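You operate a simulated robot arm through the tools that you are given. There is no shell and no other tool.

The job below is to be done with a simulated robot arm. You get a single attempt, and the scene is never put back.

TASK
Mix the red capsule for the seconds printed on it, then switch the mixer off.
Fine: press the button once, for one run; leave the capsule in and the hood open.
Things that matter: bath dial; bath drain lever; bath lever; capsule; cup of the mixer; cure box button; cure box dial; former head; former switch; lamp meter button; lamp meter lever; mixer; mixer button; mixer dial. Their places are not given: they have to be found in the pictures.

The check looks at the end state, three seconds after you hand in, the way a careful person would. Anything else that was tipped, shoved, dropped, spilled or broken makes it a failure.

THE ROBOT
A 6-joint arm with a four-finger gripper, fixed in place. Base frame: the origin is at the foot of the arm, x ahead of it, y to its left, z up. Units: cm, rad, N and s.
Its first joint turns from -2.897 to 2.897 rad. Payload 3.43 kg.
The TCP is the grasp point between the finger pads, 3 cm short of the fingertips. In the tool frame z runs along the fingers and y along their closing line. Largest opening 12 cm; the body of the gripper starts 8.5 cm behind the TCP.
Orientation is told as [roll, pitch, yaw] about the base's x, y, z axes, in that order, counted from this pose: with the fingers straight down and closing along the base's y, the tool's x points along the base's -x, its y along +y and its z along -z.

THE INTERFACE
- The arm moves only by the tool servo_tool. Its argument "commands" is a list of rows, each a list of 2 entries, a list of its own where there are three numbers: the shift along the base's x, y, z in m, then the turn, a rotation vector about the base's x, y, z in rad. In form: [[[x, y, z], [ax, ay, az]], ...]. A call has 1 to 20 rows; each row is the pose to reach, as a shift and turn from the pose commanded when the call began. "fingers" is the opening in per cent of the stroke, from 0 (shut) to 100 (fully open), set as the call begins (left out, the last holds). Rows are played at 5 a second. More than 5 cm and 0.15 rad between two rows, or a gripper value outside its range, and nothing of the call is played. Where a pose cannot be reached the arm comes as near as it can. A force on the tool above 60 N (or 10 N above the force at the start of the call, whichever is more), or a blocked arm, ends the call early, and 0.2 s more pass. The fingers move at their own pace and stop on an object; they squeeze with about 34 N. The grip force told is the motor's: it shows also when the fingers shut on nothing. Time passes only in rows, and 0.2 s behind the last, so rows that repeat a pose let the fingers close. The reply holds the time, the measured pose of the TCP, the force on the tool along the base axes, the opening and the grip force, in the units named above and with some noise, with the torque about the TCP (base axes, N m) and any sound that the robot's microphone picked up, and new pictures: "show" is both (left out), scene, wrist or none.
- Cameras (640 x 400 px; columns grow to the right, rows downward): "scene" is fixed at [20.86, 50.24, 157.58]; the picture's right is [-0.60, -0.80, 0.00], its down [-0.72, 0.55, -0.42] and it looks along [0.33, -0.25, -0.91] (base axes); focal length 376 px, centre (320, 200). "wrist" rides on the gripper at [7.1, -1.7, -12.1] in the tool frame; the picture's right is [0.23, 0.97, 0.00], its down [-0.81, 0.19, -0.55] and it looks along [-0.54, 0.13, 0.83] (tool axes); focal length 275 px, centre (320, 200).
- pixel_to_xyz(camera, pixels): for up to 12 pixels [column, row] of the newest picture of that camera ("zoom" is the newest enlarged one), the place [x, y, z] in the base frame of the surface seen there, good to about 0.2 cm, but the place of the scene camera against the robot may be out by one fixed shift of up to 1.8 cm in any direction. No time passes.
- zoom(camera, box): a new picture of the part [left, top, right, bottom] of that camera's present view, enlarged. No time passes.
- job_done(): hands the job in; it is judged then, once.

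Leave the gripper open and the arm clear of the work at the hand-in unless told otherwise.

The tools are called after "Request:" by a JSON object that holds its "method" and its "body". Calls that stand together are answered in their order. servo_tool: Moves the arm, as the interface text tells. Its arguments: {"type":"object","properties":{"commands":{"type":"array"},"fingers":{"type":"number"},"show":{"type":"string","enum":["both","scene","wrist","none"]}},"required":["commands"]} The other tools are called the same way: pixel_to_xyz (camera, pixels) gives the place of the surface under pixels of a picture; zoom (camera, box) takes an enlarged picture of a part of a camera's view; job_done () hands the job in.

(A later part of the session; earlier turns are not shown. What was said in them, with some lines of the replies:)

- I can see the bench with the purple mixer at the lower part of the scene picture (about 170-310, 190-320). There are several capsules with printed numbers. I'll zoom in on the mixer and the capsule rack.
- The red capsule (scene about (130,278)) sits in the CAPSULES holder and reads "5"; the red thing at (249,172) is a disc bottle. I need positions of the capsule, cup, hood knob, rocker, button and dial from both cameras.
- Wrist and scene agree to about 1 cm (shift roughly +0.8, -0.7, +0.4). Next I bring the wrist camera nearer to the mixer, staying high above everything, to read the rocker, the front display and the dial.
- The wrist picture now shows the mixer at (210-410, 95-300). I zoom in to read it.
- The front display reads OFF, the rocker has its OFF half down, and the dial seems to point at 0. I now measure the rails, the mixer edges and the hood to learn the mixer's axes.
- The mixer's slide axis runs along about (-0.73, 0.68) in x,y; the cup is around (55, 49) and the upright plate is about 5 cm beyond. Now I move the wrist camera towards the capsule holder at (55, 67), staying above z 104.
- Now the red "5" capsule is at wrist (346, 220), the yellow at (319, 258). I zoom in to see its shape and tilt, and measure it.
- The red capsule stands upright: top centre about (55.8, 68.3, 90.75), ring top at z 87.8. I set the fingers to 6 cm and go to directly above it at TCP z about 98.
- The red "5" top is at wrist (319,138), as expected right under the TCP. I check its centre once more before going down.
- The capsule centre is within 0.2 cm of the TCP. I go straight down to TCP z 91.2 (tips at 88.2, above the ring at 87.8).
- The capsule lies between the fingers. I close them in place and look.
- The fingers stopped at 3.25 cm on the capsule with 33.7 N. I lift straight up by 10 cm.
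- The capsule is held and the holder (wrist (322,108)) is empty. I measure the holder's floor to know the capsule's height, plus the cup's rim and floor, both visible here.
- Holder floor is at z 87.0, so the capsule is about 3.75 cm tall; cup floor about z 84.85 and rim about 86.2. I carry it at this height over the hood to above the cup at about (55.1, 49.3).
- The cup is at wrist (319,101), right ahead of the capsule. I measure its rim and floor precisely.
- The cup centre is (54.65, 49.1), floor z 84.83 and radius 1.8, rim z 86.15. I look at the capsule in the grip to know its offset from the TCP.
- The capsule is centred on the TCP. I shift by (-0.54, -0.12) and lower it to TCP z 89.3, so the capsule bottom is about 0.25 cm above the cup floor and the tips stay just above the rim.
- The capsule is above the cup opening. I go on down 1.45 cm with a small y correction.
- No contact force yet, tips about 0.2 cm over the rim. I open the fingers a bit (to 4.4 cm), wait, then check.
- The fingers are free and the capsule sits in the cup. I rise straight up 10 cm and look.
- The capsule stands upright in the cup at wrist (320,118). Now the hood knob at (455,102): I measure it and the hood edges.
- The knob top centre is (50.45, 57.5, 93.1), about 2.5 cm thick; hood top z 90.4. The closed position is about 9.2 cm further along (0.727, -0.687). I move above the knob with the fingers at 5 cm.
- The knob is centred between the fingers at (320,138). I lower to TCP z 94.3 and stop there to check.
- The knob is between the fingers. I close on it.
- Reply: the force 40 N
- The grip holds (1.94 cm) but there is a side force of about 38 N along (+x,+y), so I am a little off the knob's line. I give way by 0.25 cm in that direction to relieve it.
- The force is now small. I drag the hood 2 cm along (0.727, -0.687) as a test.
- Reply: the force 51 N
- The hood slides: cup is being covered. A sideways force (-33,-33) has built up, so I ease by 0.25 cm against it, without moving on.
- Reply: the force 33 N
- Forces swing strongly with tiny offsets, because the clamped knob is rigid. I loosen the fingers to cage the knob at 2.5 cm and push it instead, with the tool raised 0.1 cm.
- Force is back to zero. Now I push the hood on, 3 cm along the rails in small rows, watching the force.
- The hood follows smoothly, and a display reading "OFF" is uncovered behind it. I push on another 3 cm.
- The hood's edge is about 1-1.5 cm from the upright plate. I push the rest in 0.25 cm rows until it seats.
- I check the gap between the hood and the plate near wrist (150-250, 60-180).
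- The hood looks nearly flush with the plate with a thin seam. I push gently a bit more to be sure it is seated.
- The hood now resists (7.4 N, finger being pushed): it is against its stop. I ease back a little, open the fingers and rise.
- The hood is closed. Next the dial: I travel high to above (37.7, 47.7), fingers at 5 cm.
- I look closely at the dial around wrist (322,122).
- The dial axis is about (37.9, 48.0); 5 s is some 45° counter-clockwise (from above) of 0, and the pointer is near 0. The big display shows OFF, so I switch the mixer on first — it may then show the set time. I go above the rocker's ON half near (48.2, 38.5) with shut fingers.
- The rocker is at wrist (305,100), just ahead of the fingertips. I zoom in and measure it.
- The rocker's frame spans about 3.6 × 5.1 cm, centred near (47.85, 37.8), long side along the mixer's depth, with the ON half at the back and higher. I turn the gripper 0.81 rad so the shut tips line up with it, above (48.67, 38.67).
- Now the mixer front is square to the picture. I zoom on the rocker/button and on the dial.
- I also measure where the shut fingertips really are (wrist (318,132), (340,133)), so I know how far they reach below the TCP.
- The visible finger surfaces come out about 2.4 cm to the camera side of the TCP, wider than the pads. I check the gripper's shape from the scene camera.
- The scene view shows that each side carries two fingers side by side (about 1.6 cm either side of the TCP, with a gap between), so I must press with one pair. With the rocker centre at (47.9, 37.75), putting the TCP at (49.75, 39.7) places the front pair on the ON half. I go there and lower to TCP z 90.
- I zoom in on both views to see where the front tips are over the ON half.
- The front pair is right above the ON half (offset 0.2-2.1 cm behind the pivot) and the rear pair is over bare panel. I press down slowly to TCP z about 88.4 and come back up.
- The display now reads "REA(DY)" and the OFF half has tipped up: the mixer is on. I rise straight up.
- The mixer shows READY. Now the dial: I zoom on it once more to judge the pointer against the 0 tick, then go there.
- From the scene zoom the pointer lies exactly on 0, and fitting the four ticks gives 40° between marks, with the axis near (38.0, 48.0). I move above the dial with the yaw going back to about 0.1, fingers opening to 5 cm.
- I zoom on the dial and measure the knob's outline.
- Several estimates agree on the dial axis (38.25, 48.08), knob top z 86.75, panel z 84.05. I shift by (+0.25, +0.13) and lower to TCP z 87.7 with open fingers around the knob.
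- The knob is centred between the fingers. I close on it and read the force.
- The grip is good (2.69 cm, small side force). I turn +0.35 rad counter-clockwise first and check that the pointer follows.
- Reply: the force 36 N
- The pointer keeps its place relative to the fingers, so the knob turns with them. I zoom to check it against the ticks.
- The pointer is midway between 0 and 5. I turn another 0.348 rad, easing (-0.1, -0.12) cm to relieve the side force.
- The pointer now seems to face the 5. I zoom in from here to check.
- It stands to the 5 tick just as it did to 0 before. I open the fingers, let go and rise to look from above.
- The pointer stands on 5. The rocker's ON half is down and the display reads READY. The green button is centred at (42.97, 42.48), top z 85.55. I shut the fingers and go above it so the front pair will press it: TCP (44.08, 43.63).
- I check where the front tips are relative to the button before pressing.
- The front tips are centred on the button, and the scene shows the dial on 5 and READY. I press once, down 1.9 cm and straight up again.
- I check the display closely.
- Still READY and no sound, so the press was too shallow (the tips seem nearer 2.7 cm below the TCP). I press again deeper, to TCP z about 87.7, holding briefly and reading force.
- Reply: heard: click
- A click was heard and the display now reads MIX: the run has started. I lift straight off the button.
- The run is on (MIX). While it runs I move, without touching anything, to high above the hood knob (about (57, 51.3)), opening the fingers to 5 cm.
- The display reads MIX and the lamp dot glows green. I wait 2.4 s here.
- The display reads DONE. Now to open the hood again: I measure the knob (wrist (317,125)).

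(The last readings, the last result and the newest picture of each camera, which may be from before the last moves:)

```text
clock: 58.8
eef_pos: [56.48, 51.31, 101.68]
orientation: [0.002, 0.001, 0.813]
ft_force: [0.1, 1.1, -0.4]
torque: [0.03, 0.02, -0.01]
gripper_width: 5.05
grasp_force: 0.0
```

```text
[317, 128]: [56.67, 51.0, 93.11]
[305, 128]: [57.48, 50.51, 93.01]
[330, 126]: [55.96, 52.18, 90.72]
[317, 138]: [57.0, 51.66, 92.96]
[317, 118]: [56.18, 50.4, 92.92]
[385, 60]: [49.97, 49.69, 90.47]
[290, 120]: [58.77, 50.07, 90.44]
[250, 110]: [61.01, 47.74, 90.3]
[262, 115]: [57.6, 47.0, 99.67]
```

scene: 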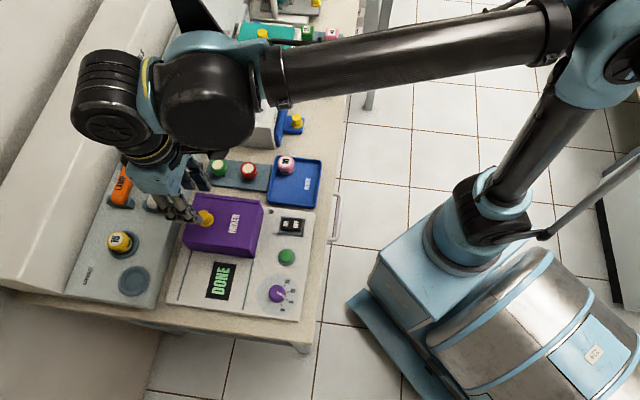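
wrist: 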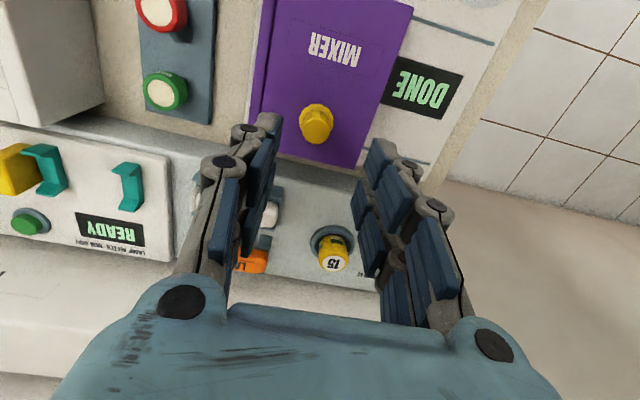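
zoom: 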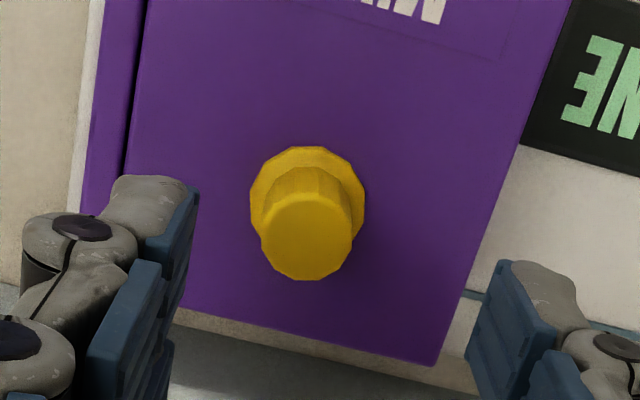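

The knob is at (56.8, 51.1), so the hood travelled 9.0 cm. I lower around the knob with the fingers closing along the slide, TCP (56.8, 51.1, 94.3).

Request:
{"method": "servo_tool", "body": {"commands": [[[0.0015, -0.001, -0.02], [0, 0, 0]], [[0.003, -0.002, -0.04], [0, 0, 0]], [[0.003, -0.002, -0.06], [0, 0, 0]], [[0.003, -0.002, -0.073], [0, 0, 0]], [[0.003, -0.002, -0.073], [0, 0, 0]], [[0.003, -0.002, -0.073], [0, 0, 0]]], "show": "wrist"}}

```text
clock: 60.2
eef_pos: [57.05, 51.2, 94.4]
orientation: [0.002, 0.0, 0.813]
ft_force: [0.1, 0.0, -0.1]
torque: [0.03, 0.01, 0.0]
gripper_width: 5.04
grasp_force: 0.1
```

wrist: 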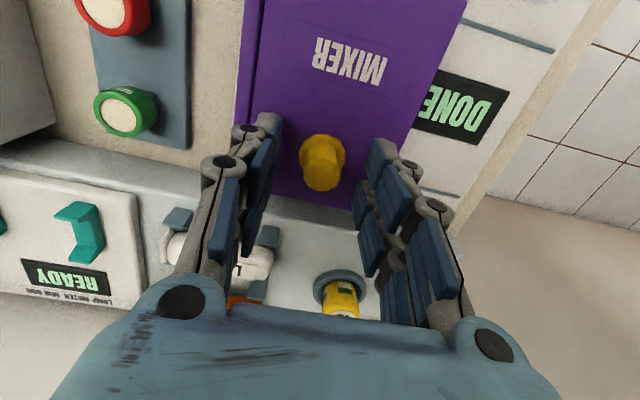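

The knob is between the fingers. I narrow them to about 2.9 cm (caging, not clamping) and begin to drag the hood back along (-0.72, 0.70), 3 cm.

Request:
{"method": "servo_tool", "body": {"commands": [[[0, 0, 0], [0, 0, 0]], [[0, 0, 0], [0, 0, 0]], [[-0.0036, 0.0035, 0], [0, 0, 0]], [[-0.0072, 0.007, 0], [0, 0, 0]], [[-0.0108, 0.0105, 0], [0, 0, 0]], [[-0.0144, 0.014, 0], [0, 0, 0]], [[-0.018, 0.0175, 0], [0, 0, 0]], [[-0.0215, 0.0209, 0], [0, 0, 0]], [[-0.0215, 0.0209, 0], [0, 0, 0]]], "fingers": 24, "show": "wrist"}}

```text
clock: 62.2
eef_pos: [54.94, 53.27, 94.46]
orientation: [0.002, 0.001, 0.813]
ft_force: [-0.5, -1.3, -1.0]
torque: [0.0, 0.01, -0.04]
gripper_width: 2.91
grasp_force: 0.1
```

wrist: 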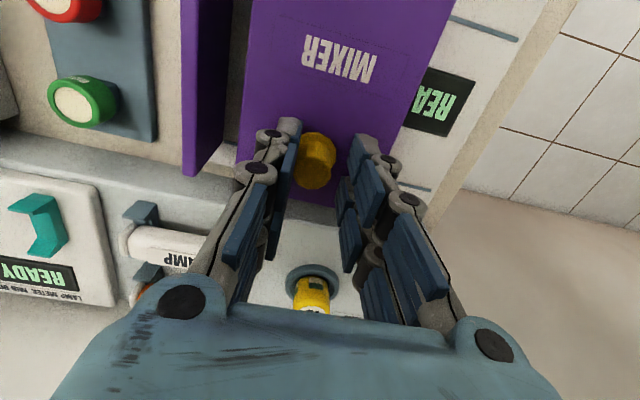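

The hood slides open; the display went to READY. I drag on another 3.5 cm.

Request:
{"method": "servo_tool", "body": {"commands": [[[-0.0036, 0.0034, 0], [0, 0, 0]], [[-0.0072, 0.0068, 0], [0, 0, 0]], [[-0.0109, 0.0103, 0], [0, 0, 0]], [[-0.0145, 0.0137, 0], [0, 0, 0]], [[-0.0181, 0.0171, 0], [0, 0, 0]], [[-0.0217, 0.0205, 0], [0, 0, 0]], [[-0.0254, 0.024, 0], [0, 0, 0]], [[-0.0254, 0.024, 0], [0, 0, 0]]], "show": "wrist"}}

```text
clock: 64.0
eef_pos: [52.26, 55.67, 94.33]
orientation: [0.003, -0.001, 0.813]
ft_force: [-0.3, 0.5, -0.1]
torque: [-0.01, 0.0, -0.04]
gripper_width: 2.9
grasp_force: 0.1
```

wrist: 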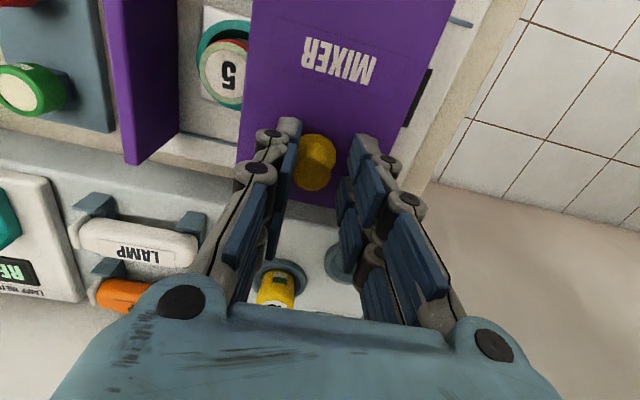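

The capsule "5" shows in the cup again. I drag the remaining 3 cm in small rows, watching for the stop.

Request:
{"method": "servo_tool", "body": {"commands": [[[-0.0036, 0.0035, 0], [0, 0, 0]], [[-0.0072, 0.007, 0], [0, 0, 0]], [[-0.0105, 0.0103, 0], [0, 0, 0]], [[-0.0135, 0.0133, 0], [0, 0, 0]], [[-0.0165, 0.0163, 0], [0, 0, 0]], [[-0.019, 0.019, 0], [0, 0, 0]], [[-0.021, 0.021, 0], [0, 0, 0]], [[-0.021, 0.021, 0], [0, 0, 0]]], "show": "both"}}

```text
clock: 65.8
eef_pos: [50.23, 57.72, 94.38]
orientation: [0.002, 0.0, 0.813]
ft_force: [1.0, -0.3, -0.1]
torque: [0.04, -0.01, 0.01]
gripper_width: 2.93
grasp_force: 0.4
```

scene: 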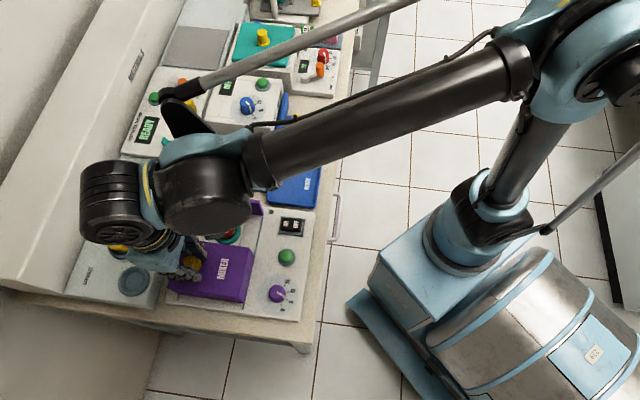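
wrist: 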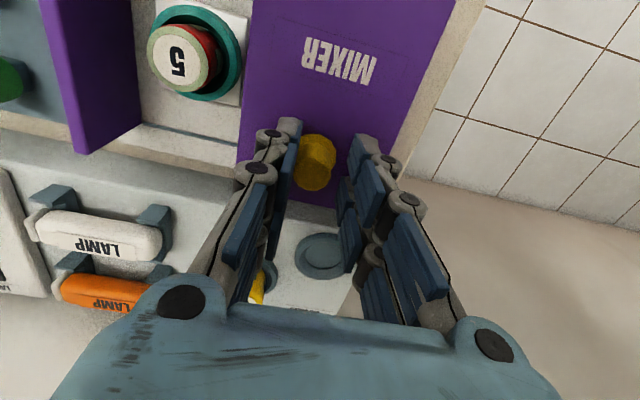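

The hood is about at its first place. I push a little further (0.4 cm) to feel for the end stop.

Request:
{"method": "servo_tool", "body": {"commands": [[[-0.0011, 0.0011, 0], [0, 0, 0]], [[-0.0021, 0.0021, 0], [0, 0, 0]], [[-0.0028, 0.0028, 0], [0, 0, 0]], [[-0.0028, 0.0028, 0], [0, 0, 0]]], "show": "wrist"}}

```text
clock: 66.8
eef_pos: [49.88, 58.04, 94.34]
orientation: [0.003, -0.001, 0.814]
ft_force: [0.1, -0.1, -0.3]
torque: [-0.01, -0.01, 0.0]
gripper_width: 2.88
grasp_force: 0.1
```

wrist: 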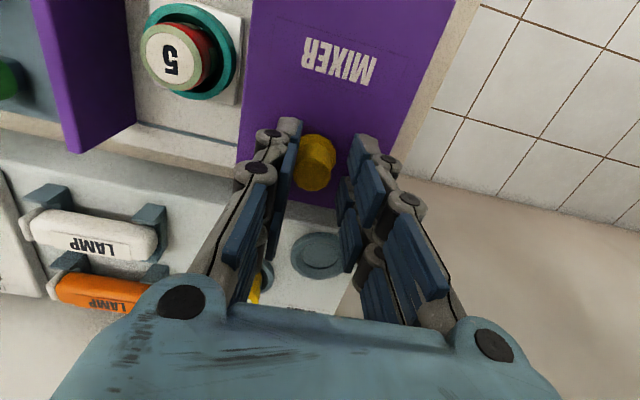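

No stop felt yet. I measure where the hood is now compared with the start.

Request:
{"method": "pixel_to_xyz", "body": {"camera": "wrist", "pixels": [[318, 168], [310, 165], [250, 60], [255, 20], [240, 140], [442, 30], [405, 120], [330, 195], [172, 52]]}}

Request:
{"method": "zoom", "body": {"camera": "scene", "box": [150, 180, 320, 325]}}

```text
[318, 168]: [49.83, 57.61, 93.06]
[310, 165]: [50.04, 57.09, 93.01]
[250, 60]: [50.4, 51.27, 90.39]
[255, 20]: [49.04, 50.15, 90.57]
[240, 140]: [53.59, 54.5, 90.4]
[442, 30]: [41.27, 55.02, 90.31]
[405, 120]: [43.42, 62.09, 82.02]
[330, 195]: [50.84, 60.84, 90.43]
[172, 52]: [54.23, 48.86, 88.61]
```

```text
2.76 times, centred on (235, 252) of scene
```

zoom: 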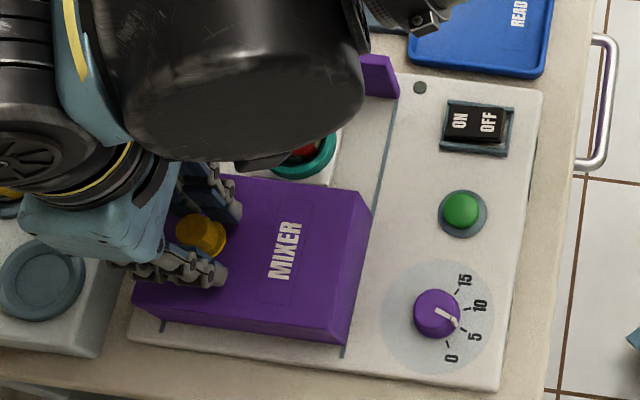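

The hood's corners sit at the same picture places as at the start (within 0.1-0.2 cm), so it is fully open. I open the fingers and rise off the knob.

Request:
{"method": "servo_tool", "body": {"commands": [[[0, 0, 0], [0, 0, 0]], [[0, 0, 0], [0, 0, 0]], [[0, 0, 0.015], [0, 0, 0]], [[0, 0, 0.04], [0, 0, 0]], [[0, 0, 0.065], [0, 0, 0]], [[0, 0, 0.075], [0, 0, 0]], [[0, 0, 0.075], [0, 0, 0]]], "fingers": 42, "show": "wrist"}}

```text
clock: 68.4
eef_pos: [50.16, 57.9, 101.85]
orientation: [0.002, -0.001, 0.812]
ft_force: [-0.6, 0.2, 0.4]
torque: [-0.01, -0.02, -0.02]
gripper_width: 5.04
grasp_force: 0.1
```

wrist: 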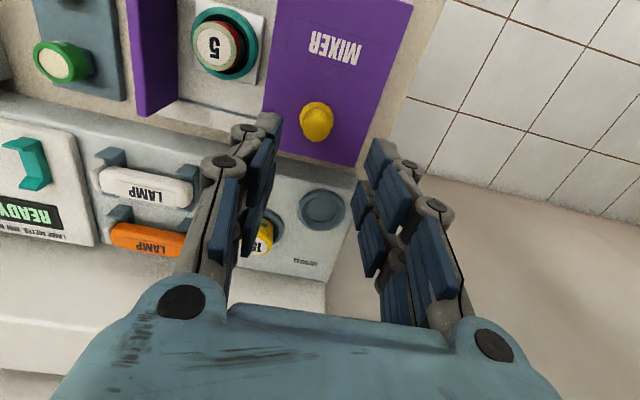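

Capsule stays in the cup, hood open. Last: switch off. With the rear pair on the OFF half, the TCP goes to rocker centre minus 2.7 cm along depth: (46.05, 35.8). I travel there high with fingers shut.

Request:
{"method": "servo_tool", "body": {"commands": [[[-0.005, -0.035, 0], [0, 0, 0]], [[-0.012, -0.075, 0], [0, 0, 0]], [[-0.02, -0.115, 0], [0, 0, 0]], [[-0.028, -0.155, -0.01], [0, 0, 0]], [[-0.036, -0.195, -0.025], [0, 0, 0]], [[-0.0411, -0.221, -0.04], [0, 0, 0]], [[-0.0411, -0.221, -0.04], [0, 0, 0]], [[-0.0411, -0.221, -0.04], [0, 0, 0]]], "fingers": 0, "show": "both"}}

```text
clock: 70.2
eef_pos: [45.68, 35.78, 97.72]
orientation: [0.001, 0.001, 0.814]
ft_force: [-0.6, 0.4, -0.8]
torque: [0.0, -0.03, 0.02]
gripper_width: 0.0
grasp_force: 33.0
```

scene: 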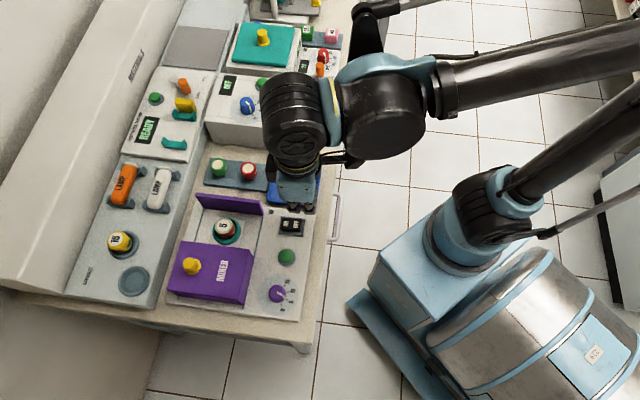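
wrist: 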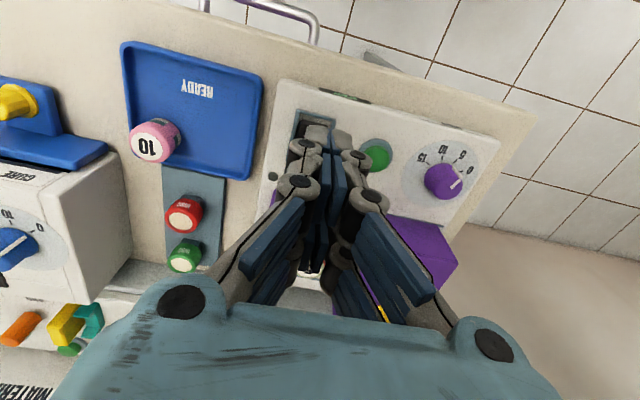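

I correct +0.3 in x and lower to TCP z 90, then check by the scene camera.

Request:
{"method": "servo_tool", "body": {"commands": [[[0.003, 0, -0.02], [0, 0, 0]], [[0.003, 0, -0.04], [0, 0, 0]], [[0.003, 0, -0.06], [0, 0, 0]], [[0.003, 0, -0.0755], [0, 0, 0]], [[0.003, 0, -0.0755], [0, 0, 0]], [[0.003, 0, -0.0755], [0, 0, 0]]], "show": "both"}}

Request:
{"method": "zoom", "body": {"camera": "scene", "box": [250, 180, 330, 250]}}

```text
clock: 71.6
eef_pos: [46.2, 35.89, 90.17]
orientation: [0.002, -0.001, 0.815]
ft_force: [0.2, 0.4, -0.1]
torque: [-0.02, 0.01, -0.01]
gripper_width: 0.02
grasp_force: 33.3
```

scene: 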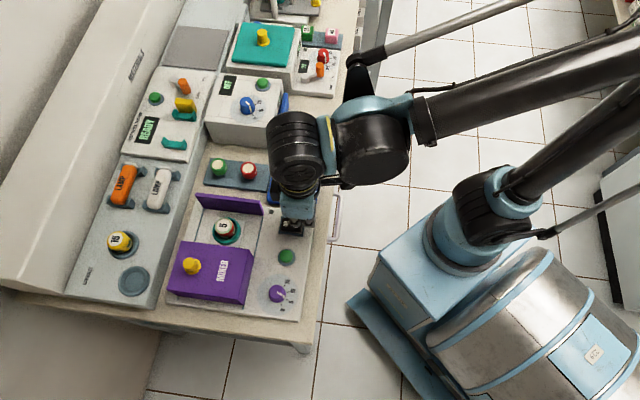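
wrist: 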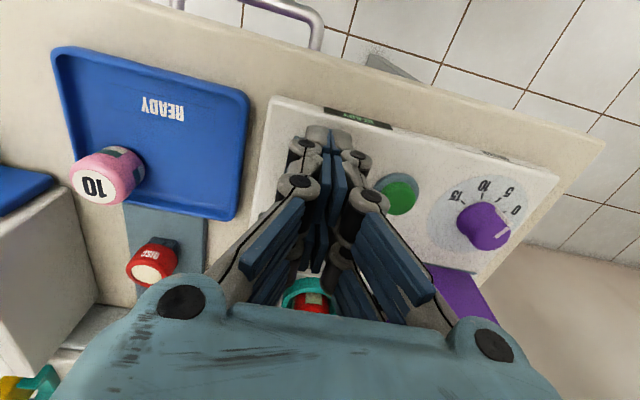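

```text
5.71 times, centred on (290, 215) of scene
```

zoom: 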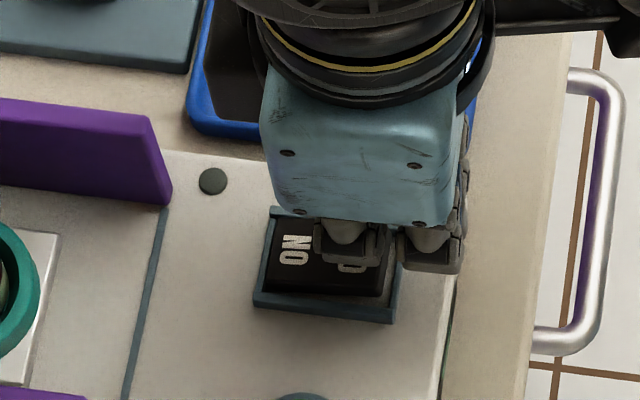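

The rear pair is over the OFF half, the front pair over the panel's front edge. I press down to TCP z about 88.2 with a tiny shift outward.

Request:
{"method": "servo_tool", "body": {"commands": [[[-0.001, -0.001, -0.006], [0, 0, 0]], [[-0.0012, -0.0012, -0.011], [0, 0, 0]], [[-0.0012, -0.0012, -0.014], [0, 0, 0]], [[-0.0012, -0.0012, -0.017], [0, 0, 0]], [[-0.0012, -0.0012, -0.019], [0, 0, 0]], [[-0.0012, -0.0012, -0.0195], [0, 0, 0]]], "show": "both"}}

Request:
{"method": "zoom", "body": {"camera": "scene", "box": [250, 180, 330, 250]}}

Request:
{"method": "zoom", "body": {"camera": "wrist", "box": [280, 80, 420, 180]}}

```text
clock: 73.0
eef_pos: [46.02, 35.86, 88.38]
orientation: [0.002, 0.001, 0.813]
ft_force: [-1.7, -4.3, 8.2]
torque: [0.04, -0.05, -0.06]
gripper_width: 0.61
grasp_force: 33.7
```

scene: 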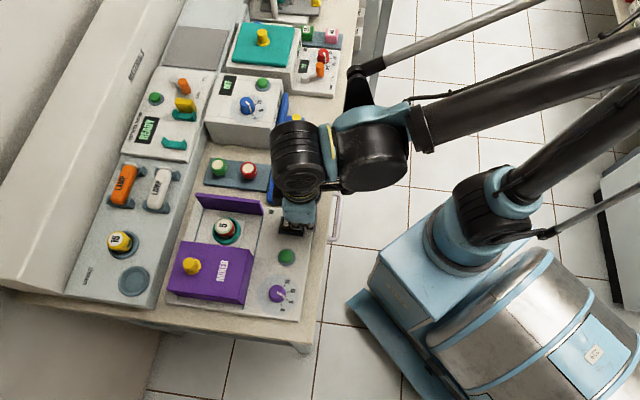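
wrist: 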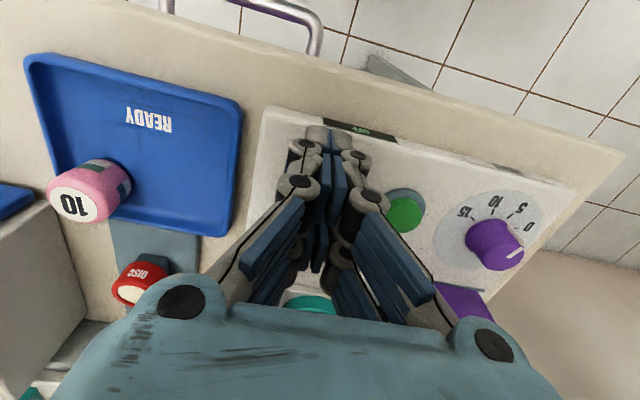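

```text
5.71 times, centred on (290, 215) of scene
```

zoom: 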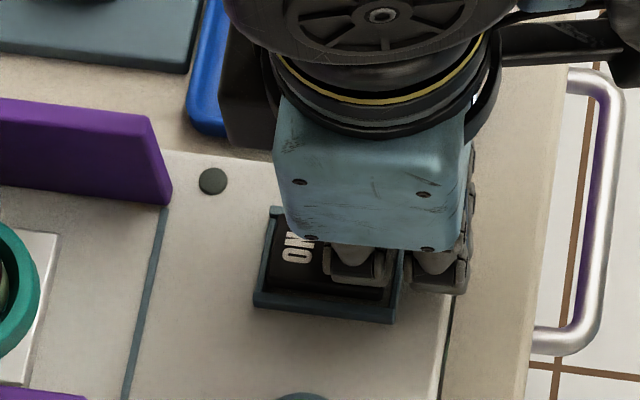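

```text
4.00 times, centred on (350, 130) of wrist
```

zoom: 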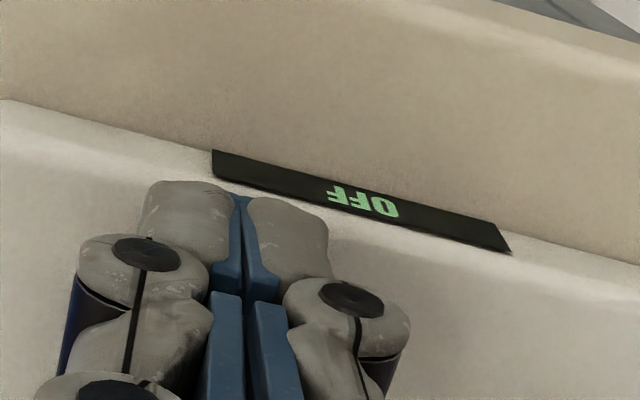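

The front display reads OFF. I lift straight up off the rocker.

Request:
{"method": "servo_tool", "body": {"commands": [[[0, 0, 0.006], [0, 0, 0]], [[0, 0, 0.02], [0, 0, 0]], [[0, 0, 0.045], [0, 0, 0]], [[0, 0, 0.075], [0, 0, 0]], [[0, 0, 0.11], [0, 0, 0]], [[-0.02, -0.01, 0.14], [0, 0, 0]], [[-0.04, -0.02, 0.16], [0, 0, 0]], [[-0.04, -0.02, 0.16], [0, 0, 0]]], "show": "both"}}

```text
clock: 74.8
eef_pos: [42.09, 33.81, 104.39]
orientation: [0.004, -0.001, 0.813]
ft_force: [-1.0, -0.2, -0.2]
torque: [-0.02, 0.0, 0.01]
gripper_width: 0.02
grasp_force: 33.7
```

scene: 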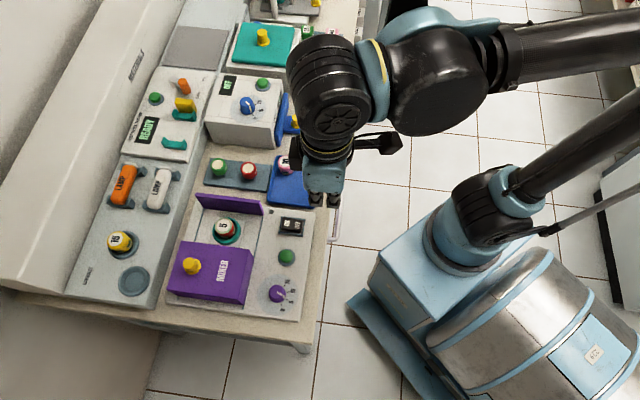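
wrist: 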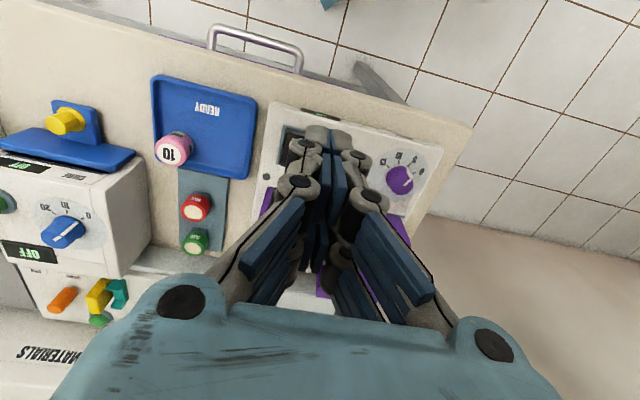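

Now I inspect the end state: rocker, display, dial, capsule, hood.

Request:
{"method": "zoom", "body": {"camera": "scene", "box": [155, 185, 325, 325]}}

Request:
{"method": "zoom", "body": {"camera": "wrist", "box": [260, 90, 440, 210]}}

Request:
{"method": "zoom", "body": {"camera": "scene", "box": [60, 60, 340, 320]}}

```text
2.86 times, centred on (240, 255) of scene
```

zoom: 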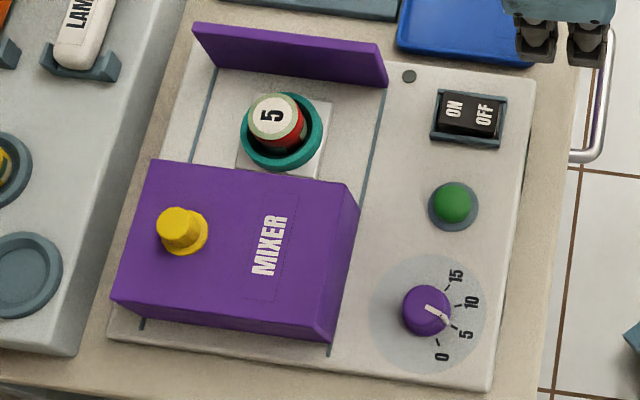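

```text
3.33 times, centred on (350, 150) of wrist
```

zoom: 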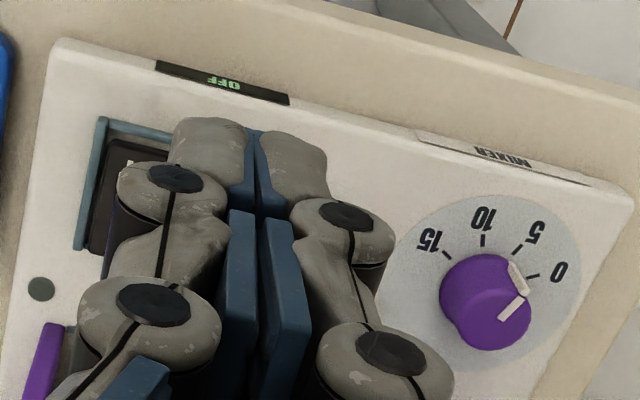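

```text
1.54 times, centred on (200, 190) of scene
```

zoom: 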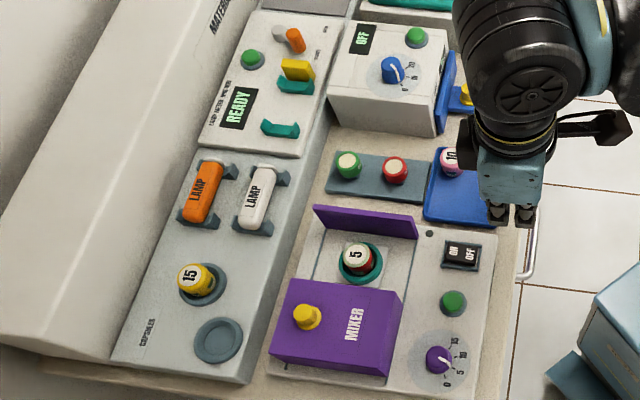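

All is as wanted: OFF display, capsule "5" in the cup, hood open, dial on 5, everything else in place. I back the arm up and away and open the gripper.

Request:
{"method": "servo_tool", "body": {"commands": [[[-0.02, 0, 0.02], [0, 0, -0.1]], [[-0.04, -0.005, 0.04], [0, 0, -0.2]], [[-0.06, -0.01, 0.06], [0, 0, -0.3]], [[-0.08, -0.015, 0.08], [0, 0, -0.4]], [[-0.09, -0.02, 0.1], [0, 0, -0.5]], [[-0.09, -0.02, 0.12], [0, 0, -0.6]], [[-0.09, -0.02, 0.12], [0, 0, -0.6]]], "fingers": 100, "show": "both"}}

```text
clock: 76.4
eef_pos: [32.91, 31.81, 116.23]
orientation: [0.001, 0.001, 0.212]
ft_force: [0.9, -0.1, 0.9]
torque: [-0.01, 0.0, 0.01]
gripper_width: 12.02
grasp_force: 0.0
```

scene: 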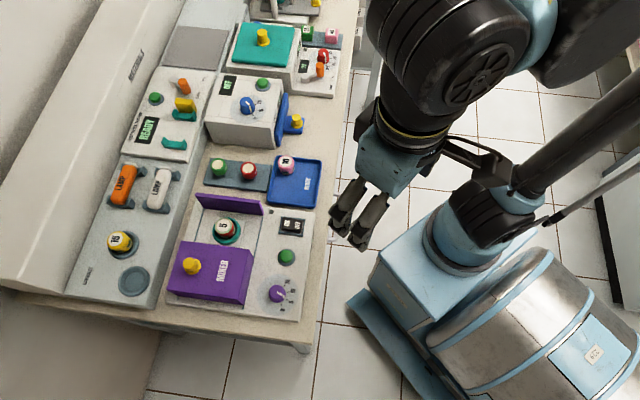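
wrist: 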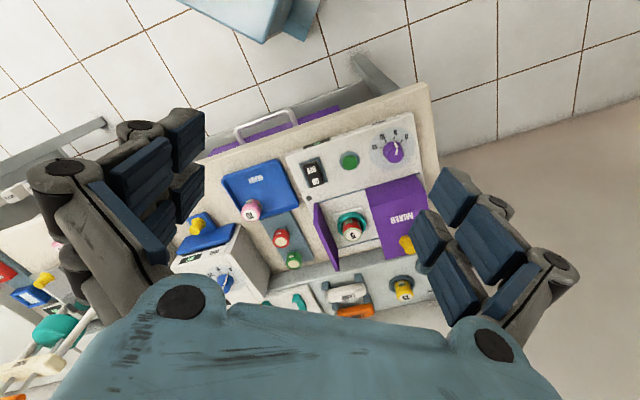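

The arm is clear, the gripper is open, and the scene looks right (capsule in the cup at scene (222,228), hood open, rocker OFF). I hand the job in.

Request:
{"method": "job_done", "body": {}}

```text
The job is handed in.
```

The red capsule, printed "5", was mixed for one 5-second run and the mixer is switched off. I've handed the job in, but no verdict has come back yet.

- **Run:** With the dial on 5 and the hood closed, the display read MIX and then DONE.
- **Button:** My first push was too shallow: the display stayed on READY and nothing clicked. The second push clicked and started the run, so the mixer ran only once.
- **End state:** The capsule is still in the cup, the hood is back in its open position, and the front display reads OFF. The dial is still on 5.
- **Surroundings:** Nothing else looked moved in the last pictures. The arm is clear of the work and the gripper is open.
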